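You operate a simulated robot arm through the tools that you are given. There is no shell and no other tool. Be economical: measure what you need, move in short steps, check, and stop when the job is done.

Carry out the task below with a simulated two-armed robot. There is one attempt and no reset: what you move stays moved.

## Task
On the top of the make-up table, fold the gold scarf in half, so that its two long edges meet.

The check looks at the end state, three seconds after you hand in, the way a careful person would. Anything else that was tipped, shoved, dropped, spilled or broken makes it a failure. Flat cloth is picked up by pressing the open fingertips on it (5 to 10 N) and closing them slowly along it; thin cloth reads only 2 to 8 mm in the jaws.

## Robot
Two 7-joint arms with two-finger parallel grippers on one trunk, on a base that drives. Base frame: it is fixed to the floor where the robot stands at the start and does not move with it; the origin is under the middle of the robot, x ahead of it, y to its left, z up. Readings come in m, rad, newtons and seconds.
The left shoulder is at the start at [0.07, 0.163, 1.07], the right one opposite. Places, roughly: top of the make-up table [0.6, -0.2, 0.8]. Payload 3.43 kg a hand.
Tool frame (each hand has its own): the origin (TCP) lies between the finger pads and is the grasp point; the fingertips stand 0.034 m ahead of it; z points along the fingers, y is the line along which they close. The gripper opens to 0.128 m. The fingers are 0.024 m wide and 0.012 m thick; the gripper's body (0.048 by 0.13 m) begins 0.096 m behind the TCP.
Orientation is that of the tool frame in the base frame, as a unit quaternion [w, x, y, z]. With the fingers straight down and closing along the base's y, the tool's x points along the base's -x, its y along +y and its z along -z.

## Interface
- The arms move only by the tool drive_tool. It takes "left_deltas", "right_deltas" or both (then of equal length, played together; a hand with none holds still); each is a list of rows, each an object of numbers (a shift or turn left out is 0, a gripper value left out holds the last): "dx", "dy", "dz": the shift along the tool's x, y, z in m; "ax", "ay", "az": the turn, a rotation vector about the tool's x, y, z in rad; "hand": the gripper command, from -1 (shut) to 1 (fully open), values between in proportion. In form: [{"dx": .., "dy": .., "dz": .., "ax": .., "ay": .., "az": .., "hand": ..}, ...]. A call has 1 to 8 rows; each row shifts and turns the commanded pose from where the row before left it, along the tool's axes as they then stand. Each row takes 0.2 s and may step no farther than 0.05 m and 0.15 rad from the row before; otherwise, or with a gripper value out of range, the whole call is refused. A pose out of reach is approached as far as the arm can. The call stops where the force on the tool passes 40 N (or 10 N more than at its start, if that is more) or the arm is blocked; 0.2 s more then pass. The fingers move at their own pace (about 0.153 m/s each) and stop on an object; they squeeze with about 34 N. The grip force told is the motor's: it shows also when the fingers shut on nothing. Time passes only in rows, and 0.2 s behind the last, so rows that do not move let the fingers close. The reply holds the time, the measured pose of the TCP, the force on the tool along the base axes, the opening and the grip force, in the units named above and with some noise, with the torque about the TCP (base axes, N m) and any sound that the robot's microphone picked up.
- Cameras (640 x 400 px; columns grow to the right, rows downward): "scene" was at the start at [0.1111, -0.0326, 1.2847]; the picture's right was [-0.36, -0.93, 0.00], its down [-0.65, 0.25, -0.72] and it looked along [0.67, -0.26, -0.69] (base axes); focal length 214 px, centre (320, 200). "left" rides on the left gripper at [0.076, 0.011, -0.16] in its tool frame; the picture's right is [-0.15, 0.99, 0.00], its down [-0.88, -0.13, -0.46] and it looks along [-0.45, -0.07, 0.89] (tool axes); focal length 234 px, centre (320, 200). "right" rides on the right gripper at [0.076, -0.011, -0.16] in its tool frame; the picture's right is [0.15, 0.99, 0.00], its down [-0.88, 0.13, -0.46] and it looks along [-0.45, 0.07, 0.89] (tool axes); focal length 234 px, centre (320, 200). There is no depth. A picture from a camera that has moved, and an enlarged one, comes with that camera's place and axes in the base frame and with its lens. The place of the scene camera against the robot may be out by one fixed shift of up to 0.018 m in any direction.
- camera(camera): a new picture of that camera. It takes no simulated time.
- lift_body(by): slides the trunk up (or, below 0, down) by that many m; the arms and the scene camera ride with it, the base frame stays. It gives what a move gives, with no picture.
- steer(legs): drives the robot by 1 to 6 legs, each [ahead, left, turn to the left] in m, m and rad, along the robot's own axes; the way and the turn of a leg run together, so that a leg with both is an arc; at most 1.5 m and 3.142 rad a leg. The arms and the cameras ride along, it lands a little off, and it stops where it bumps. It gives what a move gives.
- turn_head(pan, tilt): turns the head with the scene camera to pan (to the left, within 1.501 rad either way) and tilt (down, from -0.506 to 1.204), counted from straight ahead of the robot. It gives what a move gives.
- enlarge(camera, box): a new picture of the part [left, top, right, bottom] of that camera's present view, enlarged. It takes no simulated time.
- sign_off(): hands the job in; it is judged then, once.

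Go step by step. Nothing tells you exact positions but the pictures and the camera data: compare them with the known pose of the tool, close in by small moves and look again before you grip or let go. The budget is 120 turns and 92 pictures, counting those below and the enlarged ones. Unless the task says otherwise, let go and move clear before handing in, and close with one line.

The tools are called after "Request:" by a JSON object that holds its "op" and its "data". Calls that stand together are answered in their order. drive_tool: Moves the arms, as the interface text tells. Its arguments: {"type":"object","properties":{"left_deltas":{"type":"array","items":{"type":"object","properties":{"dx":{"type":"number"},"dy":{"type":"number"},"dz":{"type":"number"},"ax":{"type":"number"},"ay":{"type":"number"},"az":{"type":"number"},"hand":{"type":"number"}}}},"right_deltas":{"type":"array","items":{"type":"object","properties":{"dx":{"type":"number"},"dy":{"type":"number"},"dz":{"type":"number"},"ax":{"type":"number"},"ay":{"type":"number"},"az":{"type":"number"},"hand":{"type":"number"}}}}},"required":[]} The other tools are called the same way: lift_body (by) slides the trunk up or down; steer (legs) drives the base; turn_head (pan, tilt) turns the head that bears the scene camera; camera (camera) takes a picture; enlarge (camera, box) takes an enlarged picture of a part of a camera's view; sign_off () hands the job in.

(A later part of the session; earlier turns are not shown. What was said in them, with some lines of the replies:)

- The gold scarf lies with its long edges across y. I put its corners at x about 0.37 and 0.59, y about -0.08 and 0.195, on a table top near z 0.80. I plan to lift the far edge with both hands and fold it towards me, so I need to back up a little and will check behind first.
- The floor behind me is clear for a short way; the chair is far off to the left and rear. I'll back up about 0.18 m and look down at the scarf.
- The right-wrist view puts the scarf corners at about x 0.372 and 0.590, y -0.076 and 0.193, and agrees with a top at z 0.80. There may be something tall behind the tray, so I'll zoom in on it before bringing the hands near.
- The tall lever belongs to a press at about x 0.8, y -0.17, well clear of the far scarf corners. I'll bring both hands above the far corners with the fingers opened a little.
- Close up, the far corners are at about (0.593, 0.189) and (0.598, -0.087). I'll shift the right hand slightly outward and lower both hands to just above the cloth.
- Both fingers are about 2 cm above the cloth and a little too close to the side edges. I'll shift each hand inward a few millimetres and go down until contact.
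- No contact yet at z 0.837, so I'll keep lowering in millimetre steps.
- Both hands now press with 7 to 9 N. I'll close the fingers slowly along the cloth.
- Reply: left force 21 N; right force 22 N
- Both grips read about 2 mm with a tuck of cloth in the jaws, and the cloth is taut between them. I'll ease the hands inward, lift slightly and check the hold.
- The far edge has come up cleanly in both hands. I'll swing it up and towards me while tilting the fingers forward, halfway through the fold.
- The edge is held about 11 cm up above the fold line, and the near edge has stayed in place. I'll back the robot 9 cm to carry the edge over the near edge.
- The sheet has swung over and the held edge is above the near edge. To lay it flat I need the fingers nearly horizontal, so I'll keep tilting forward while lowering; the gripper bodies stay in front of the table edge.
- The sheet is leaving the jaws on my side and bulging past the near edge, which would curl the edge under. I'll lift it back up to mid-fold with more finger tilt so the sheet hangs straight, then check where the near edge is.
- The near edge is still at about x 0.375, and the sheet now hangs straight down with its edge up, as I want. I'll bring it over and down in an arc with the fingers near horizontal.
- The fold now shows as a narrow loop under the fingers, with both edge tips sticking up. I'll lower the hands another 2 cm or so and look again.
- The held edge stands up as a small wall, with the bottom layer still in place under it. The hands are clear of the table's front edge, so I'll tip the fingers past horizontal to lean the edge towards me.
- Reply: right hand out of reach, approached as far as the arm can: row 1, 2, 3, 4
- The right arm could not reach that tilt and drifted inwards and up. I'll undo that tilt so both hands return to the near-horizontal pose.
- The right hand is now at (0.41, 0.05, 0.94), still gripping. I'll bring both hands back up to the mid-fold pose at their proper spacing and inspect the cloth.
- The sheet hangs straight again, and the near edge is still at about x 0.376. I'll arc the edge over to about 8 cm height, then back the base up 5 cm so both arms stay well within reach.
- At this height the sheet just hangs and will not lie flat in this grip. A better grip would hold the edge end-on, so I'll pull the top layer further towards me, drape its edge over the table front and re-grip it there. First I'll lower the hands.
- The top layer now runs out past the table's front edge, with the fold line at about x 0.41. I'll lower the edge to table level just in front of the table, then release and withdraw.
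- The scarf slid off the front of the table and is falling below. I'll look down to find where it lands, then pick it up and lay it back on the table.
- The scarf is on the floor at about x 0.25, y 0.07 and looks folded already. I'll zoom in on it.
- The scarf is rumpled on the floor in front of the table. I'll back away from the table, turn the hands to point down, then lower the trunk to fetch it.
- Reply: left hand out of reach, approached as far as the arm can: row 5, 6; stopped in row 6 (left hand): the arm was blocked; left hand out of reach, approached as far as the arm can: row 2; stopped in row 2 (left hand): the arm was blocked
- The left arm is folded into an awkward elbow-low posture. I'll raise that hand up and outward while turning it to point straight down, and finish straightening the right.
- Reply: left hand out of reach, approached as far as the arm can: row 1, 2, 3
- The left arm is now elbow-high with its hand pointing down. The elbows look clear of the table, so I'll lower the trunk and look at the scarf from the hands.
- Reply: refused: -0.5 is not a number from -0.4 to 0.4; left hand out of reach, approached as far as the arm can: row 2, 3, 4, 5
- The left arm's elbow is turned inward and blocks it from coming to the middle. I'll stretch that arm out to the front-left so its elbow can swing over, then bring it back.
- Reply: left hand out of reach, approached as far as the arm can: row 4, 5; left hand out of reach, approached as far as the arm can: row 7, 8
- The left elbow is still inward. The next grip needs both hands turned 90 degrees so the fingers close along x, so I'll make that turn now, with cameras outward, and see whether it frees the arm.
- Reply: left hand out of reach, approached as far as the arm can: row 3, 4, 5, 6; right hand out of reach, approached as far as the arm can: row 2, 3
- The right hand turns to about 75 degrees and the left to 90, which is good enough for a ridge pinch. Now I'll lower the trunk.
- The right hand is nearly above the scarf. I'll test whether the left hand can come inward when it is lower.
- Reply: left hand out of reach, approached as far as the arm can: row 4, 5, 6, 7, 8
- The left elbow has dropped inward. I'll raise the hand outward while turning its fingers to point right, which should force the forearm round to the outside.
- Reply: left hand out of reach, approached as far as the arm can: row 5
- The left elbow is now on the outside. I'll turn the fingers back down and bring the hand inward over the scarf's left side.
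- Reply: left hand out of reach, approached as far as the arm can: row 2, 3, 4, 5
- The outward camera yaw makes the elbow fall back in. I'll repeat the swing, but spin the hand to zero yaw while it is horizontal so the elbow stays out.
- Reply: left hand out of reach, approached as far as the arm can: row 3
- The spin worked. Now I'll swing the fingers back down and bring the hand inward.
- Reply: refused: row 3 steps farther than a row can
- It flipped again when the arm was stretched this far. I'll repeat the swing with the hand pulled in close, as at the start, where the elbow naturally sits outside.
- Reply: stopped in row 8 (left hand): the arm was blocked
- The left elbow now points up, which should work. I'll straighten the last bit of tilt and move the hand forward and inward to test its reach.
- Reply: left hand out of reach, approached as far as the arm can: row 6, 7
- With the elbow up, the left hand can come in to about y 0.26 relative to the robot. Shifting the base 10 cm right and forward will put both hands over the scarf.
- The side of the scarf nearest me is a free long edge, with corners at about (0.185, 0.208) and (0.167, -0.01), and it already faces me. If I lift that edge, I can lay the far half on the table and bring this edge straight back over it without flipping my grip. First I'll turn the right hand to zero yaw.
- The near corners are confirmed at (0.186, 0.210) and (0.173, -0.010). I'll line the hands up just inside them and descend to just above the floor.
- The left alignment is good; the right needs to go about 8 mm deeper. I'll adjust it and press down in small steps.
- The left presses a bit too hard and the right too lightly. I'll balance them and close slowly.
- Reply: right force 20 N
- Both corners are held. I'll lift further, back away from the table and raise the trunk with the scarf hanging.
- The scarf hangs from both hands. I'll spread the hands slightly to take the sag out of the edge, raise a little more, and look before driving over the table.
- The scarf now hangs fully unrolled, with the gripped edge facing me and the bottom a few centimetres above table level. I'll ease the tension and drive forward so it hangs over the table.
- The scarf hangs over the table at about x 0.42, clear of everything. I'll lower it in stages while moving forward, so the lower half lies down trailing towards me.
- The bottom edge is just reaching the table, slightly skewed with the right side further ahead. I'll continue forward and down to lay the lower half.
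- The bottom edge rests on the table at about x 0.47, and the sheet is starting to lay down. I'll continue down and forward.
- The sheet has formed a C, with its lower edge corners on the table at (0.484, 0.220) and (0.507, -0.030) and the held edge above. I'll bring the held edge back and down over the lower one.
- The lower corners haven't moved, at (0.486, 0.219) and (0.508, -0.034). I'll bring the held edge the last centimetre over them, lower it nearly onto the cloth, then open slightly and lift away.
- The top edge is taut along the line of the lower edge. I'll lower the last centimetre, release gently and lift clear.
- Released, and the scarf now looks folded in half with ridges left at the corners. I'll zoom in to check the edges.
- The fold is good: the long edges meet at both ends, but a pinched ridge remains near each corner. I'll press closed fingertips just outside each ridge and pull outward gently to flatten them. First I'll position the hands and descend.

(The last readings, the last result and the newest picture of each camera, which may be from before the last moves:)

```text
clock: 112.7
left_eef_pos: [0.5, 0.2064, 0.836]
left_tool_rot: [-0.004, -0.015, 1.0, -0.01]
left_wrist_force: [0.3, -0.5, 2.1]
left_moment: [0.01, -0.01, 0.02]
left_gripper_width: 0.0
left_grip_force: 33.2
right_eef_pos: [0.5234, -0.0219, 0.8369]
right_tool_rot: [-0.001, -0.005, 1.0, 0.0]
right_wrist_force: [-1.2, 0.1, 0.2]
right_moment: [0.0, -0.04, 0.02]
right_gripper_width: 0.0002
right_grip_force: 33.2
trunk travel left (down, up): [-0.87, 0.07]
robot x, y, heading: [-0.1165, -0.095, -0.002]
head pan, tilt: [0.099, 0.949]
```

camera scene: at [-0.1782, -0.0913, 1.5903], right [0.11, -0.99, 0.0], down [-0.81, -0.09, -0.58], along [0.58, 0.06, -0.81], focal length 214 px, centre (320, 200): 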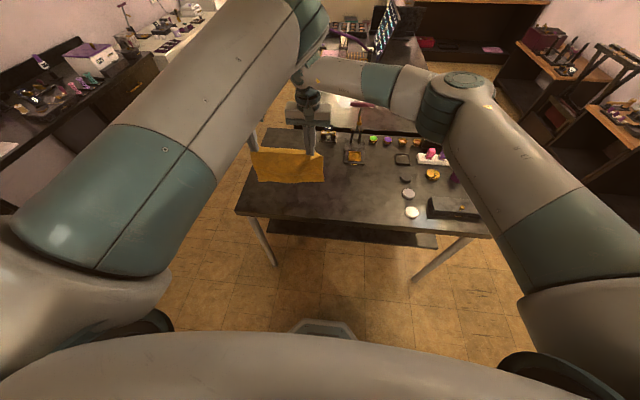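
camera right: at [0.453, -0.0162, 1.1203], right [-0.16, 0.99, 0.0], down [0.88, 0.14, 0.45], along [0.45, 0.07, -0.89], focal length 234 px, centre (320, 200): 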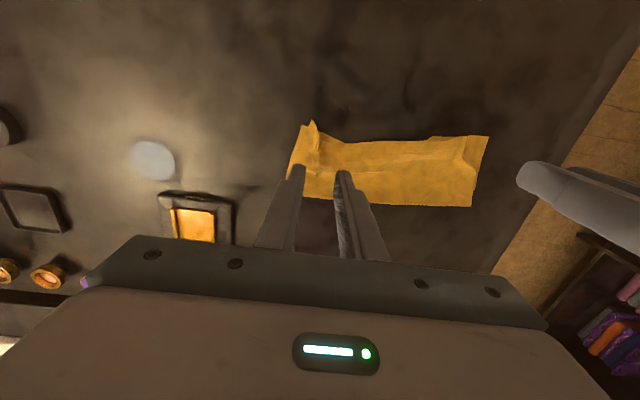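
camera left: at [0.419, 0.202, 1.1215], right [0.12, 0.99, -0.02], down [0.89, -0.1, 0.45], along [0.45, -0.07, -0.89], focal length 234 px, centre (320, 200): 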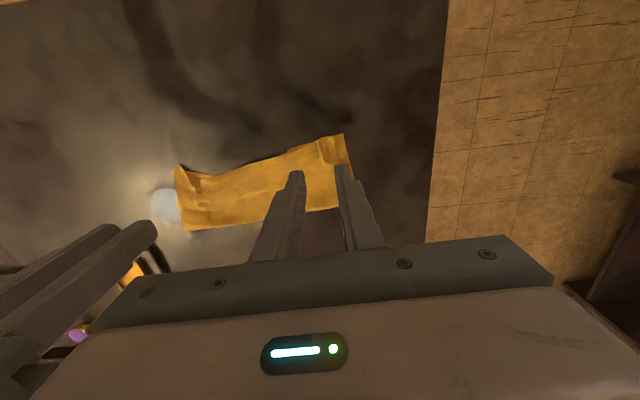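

Contact is just starting. I'll press a touch more, drag outward about 12 mm, and lift.

Request:
{"op": "drive_tool", "data": {"left_deltas": [{"dz": 0.0003}, {"dy": 0.004}, {"dy": 0.004}, {"dy": 0.004}, {}, {"dz": -0.02}, {"dz": -0.05}, {"dz": -0.05}], "right_deltas": [{"dz": 0.0015}, {"dy": -0.004}, {"dy": -0.004}, {"dy": -0.004}, {}, {"dz": -0.02}, {"dz": -0.05}, {"dz": -0.05}]}}

Request:
{"op": "enlarge", "data": {"camera": "right", "box": [275, 110, 525, 225]}}

Request:
{"op": "enlarge", "data": {"camera": "left", "box": [140, 110, 370, 240]}}

```text
clock: 114.5
left_eef_pos: [0.4992, 0.2209, 0.9553]
left_tool_rot: [-0.005, -0.016, 1.0, -0.01]
left_wrist_force: [0.3, 0.6, -0.1]
left_moment: [0.02, -0.03, -0.01]
left_gripper_width: 0.0001
left_grip_force: 32.8
right_eef_pos: [0.5216, -0.0333, 0.957]
right_tool_rot: [-0.001, -0.005, 1.0, -0.001]
right_wrist_force: [0.7, 0.2, -0.7]
right_moment: [-0.02, -0.03, 0.04]
right_gripper_width: 0.0004
right_grip_force: 33.0
trunk travel left (down, up): [-0.87, 0.07]
robot x, y, heading: [-0.1153, -0.096, 0.001]
head pan, tilt: [0.099, 0.949]
```

```text
2.56 times, centred on (400, 168) of right
camera zoom: at [0.4462, -0.0463, 1.1148], right [-0.16, 0.99, 0.0], down [0.88, 0.14, 0.45], along [0.45, 0.07, -0.89], focal length 600 px, centre (115, 283)
```

zoom: 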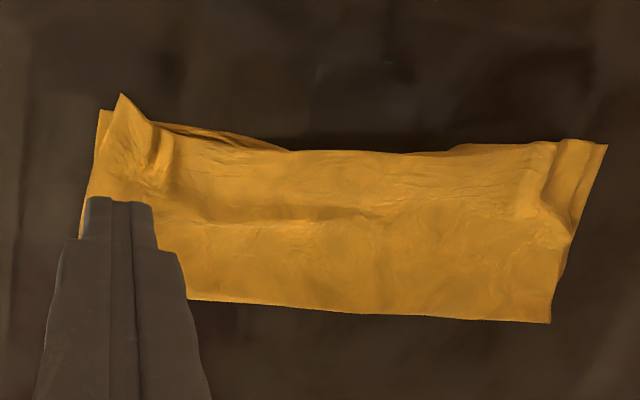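

```text
2.78 times, centred on (255, 175) of left
camera zoom: at [0.4242, 0.2328, 1.1159], right [0.12, 0.99, -0.02], down [0.89, -0.1, 0.45], along [0.44, -0.07, -0.89], focal length 652 px, centre (501, 270)
```

zoom: 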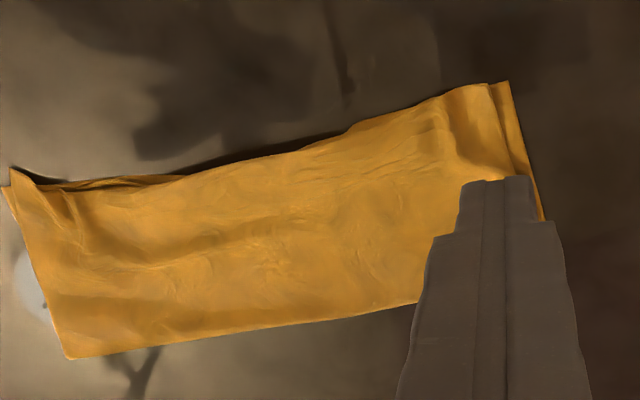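

The ridges are nearly gone and the edges meet along the whole side; only the right corner tip still curls up a little. I'll press both corners flat once more with a tiny outward pull.

Request:
{"op": "drive_tool", "data": {"left_deltas": [{"dx": 0.002, "dz": 0.03}, {"dz": 0.03}, {"dz": 0.03}, {"dz": 0.02}, {"dz": 0.006}, {"dz": 0.002}, {"dz": 0.0015}], "right_deltas": [{"dx": 0.01, "dy": -0.006, "dz": 0.03}, {"dz": 0.03}, {"dz": 0.03}, {"dz": 0.02}, {"dz": 0.007}, {"dz": 0.003}, {"dz": 0.0015}]}}

```text
clock: 116.0
left_eef_pos: [0.4967, 0.2191, 0.8384]
left_tool_rot: [-0.005, -0.016, 1.0, -0.01]
left_wrist_force: [0.0, 0.7, -0.5]
left_moment: [-0.04, 0.03, 0.0]
left_gripper_width: 0.0
left_grip_force: 32.9
right_eef_pos: [0.5136, -0.04, 0.8357]
right_tool_rot: [0.0, -0.006, 1.0, 0.0]
right_wrist_force: [0.0, -1.0, 16.0]
right_moment: [0.08, -0.1, 0.01]
right_gripper_width: 0.0001
right_grip_force: 32.9
trunk travel left (down, up): [-0.87, 0.07]
robot x, y, heading: [-0.1174, -0.0961, 0.005]
head pan, tilt: [0.099, 0.949]
```

Request:
{"op": "drive_tool", "data": {"left_deltas": [{"dz": 0.002}, {"dz": 0.0012}, {"dy": 0.004}, {"dy": 0.004}, {}, {"dz": -0.02}, {"dz": -0.05}, {"dz": -0.05}], "right_deltas": [{"dz": -0.0005}, {}, {"dy": -0.002}, {"dy": -0.002}, {}, {"dz": -0.02}, {"dz": -0.05}, {"dz": -0.05}]}}

Request:
{"op": "enlarge", "data": {"camera": "right", "box": [275, 110, 525, 225]}}

Request:
{"op": "enlarge", "data": {"camera": "left", "box": [140, 110, 370, 240]}}

```text
clock: 117.8
left_eef_pos: [0.4955, 0.2309, 0.9511]
left_tool_rot: [-0.006, -0.015, 1.0, -0.01]
left_wrist_force: [-0.7, 0.6, -0.5]
left_moment: [-0.04, -0.05, -0.02]
left_gripper_width: 0.0001
left_grip_force: 33.2
right_eef_pos: [0.5142, -0.0443, 0.9539]
right_tool_rot: [-0.001, -0.005, 1.0, -0.001]
right_wrist_force: [0.5, -0.7, 0.3]
right_moment: [0.0, -0.02, 0.0]
right_gripper_width: 0.0
right_grip_force: 32.9
trunk travel left (down, up): [-0.87, 0.07]
robot x, y, heading: [-0.1168, -0.098, 0.0]
head pan, tilt: [0.099, 0.949]
```

```text
2.56 times, centred on (400, 168) of right
camera zoom: at [0.4378, -0.0563, 1.1127], right [-0.16, 0.99, 0.0], down [0.88, 0.14, 0.45], along [0.45, 0.07, -0.89], focal length 600 px, centre (115, 283)
```

zoom: 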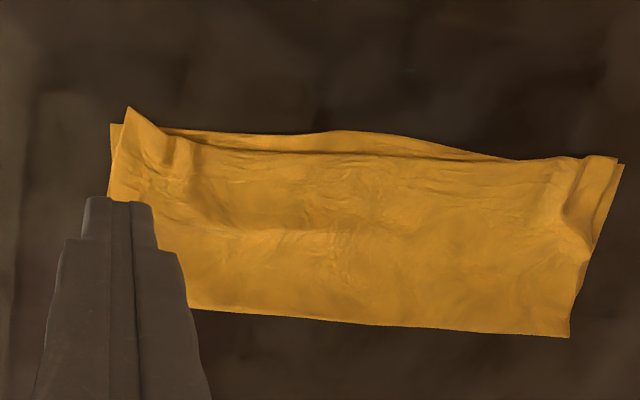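

```text
2.78 times, centred on (255, 175) of left
camera zoom: at [0.4189, 0.2426, 1.1111], right [0.12, 0.99, -0.02], down [0.89, -0.1, 0.45], along [0.44, -0.07, -0.89], focal length 652 px, centre (501, 270)
```

zoom: 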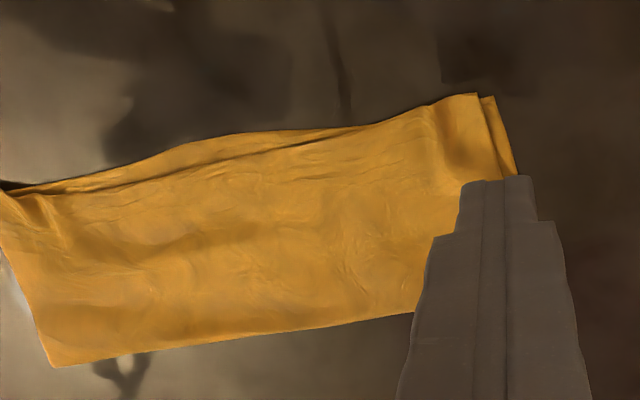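

The two long edges now meet at the corners and within about 1 cm along the middle, and the scarf lies on the table. I'll raise the hands, back away and do a final check that nothing else moved.

Request:
{"op": "drive_tool", "data": {"left_deltas": [{"dz": -0.04}, {"dz": -0.04}, {"dz": -0.04}], "right_deltas": [{"dz": -0.04}, {"dz": -0.04}, {"dz": -0.04}]}}

Request:
{"op": "steer", "data": {"legs": [[-0.35, 0, 0]]}}

Request:
{"op": "turn_head", "data": {"pan": 0.0, "tilt": 0.75}}

Request:
{"op": "camera", "data": {"camera": "scene"}}

```text
clock: 118.7
left_eef_pos: [0.4976, 0.232, 1.072]
left_tool_rot: [-0.005, -0.016, 1.0, -0.009]
left_wrist_force: [-0.1, 1.2, -0.5]
left_moment: [-0.02, 0.0, 0.0]
left_gripper_width: 0.0001
left_grip_force: 33.4
right_eef_pos: [0.5125, -0.044, 1.074]
right_tool_rot: [-0.001, -0.006, 1.0, 0.0]
right_wrist_force: [0.4, 0.4, 0.5]
right_moment: [-0.03, -0.02, 0.02]
right_gripper_width: 0.0003
right_grip_force: 33.3
trunk travel left (down, up): [-0.87, 0.07]
robot x, y, heading: [-0.1136, -0.0978, 0.004]
head pan, tilt: [0.099, 0.949]
```

```text
clock: 120.9
left_eef_pos: [0.1496, 0.2336, 1.0698]
left_tool_rot: [-0.005, -0.015, 1.0, -0.01]
left_wrist_force: [-0.2, -0.3, -0.6]
left_moment: [0.03, 0.0, -0.04]
left_gripper_width: 0.0001
left_grip_force: 33.1
right_eef_pos: [0.1642, -0.0432, 1.073]
right_tool_rot: [-0.002, -0.006, 1.0, 0.0]
right_wrist_force: [0.3, -0.5, -0.7]
right_moment: [-0.01, 0.0, 0.0]
right_gripper_width: 0.0
right_grip_force: 33.0
trunk travel left (down, up): [-0.87, 0.07]
robot x, y, heading: [-0.464, -0.0968, 0.003]
head pan, tilt: [0.099, 0.949]
```

```text
clock: 121.7
left_eef_pos: [0.1483, 0.2323, 1.0704]
left_tool_rot: [-0.005, -0.016, 1.0, -0.01]
left_wrist_force: [-0.1, 0.7, 0.1]
left_moment: [0.03, -0.01, 0.03]
left_gripper_width: 0.0
left_grip_force: 33.2
right_eef_pos: [0.1628, -0.0438, 1.0742]
right_tool_rot: [-0.001, -0.006, 1.0, 0.001]
right_wrist_force: [-0.2, 0.5, 0.1]
right_moment: [-0.01, 0.0, 0.03]
right_gripper_width: 0.0003
right_grip_force: 33.4
trunk travel left (down, up): [-0.87, 0.07]
robot x, y, heading: [-0.4677, -0.0948, -0.0]
head pan, tilt: [0.0, 0.75]
```

```text
8 pictures are left
camera scene: at [-0.3499, -0.0989, 1.6059], right [0.0, -1.0, 0.0], down [-0.68, 0.0, -0.73], along [0.73, 0.0, -0.68], focal length 214 px, centre (320, 200)
```

scene: 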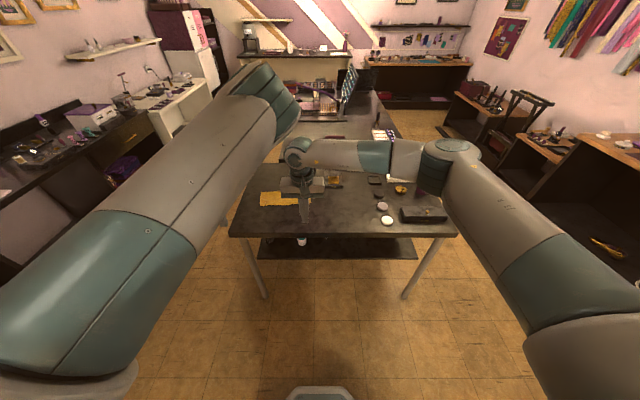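

The table looks undisturbed apart from the scarf. One last closer look at the scarf from the right hand before handing in.

Request:
{"op": "camera", "data": {"camera": "right"}}

Request:
{"op": "enlarge", "data": {"camera": "scene", "box": [220, 140, 460, 260]}}

```text
7 pictures are left
camera right: at [0.087, -0.0563, 1.2336], right [-0.16, 0.99, 0.0], down [0.88, 0.14, 0.45], along [0.45, 0.07, -0.89], focal length 234 px, centre (320, 200)
```

right: 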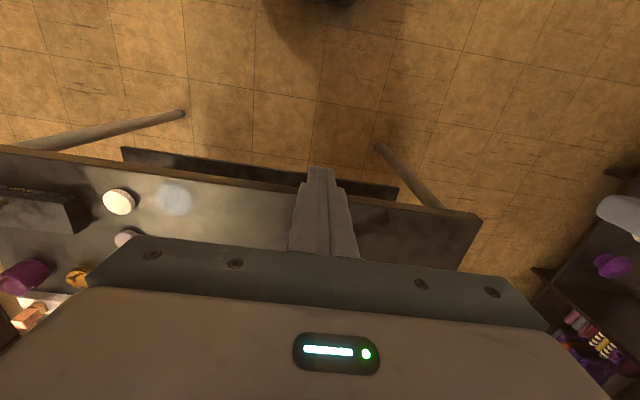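

```text
2.67 times, centred on (340, 200) of scene
camera zoom: at [-0.3499, -0.0989, 1.6059], right [0.0, -1.0, 0.0], down [-0.68, 0.0, -0.73], along [0.73, 0.0, -0.68], focal length 572 px, centre (267, 200)
```

zoom: 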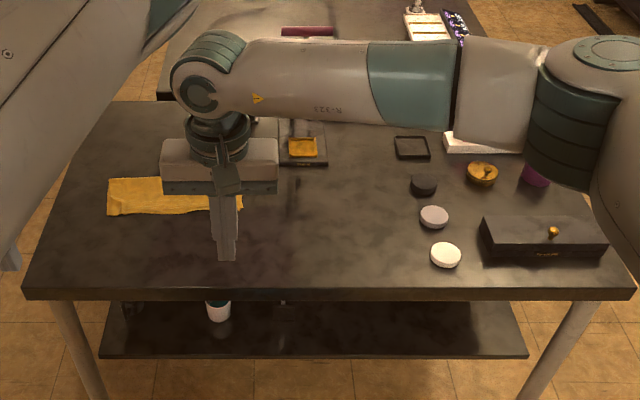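

The scarf lies folded on the table, the other items are where they were, and both hands are clear. I'm handing in.

Request:
{"op": "sign_off", "data": {}}

```text
The job is handed in.
```

The gold scarf is folded in half on the make-up table: its two long edges meet at the corners and come within about 1 cm of each other in the middle. It slid off the front of the table onto the floor partway through, so I picked it up and folded it again. In the last picture the other items on the table looked unmoved.
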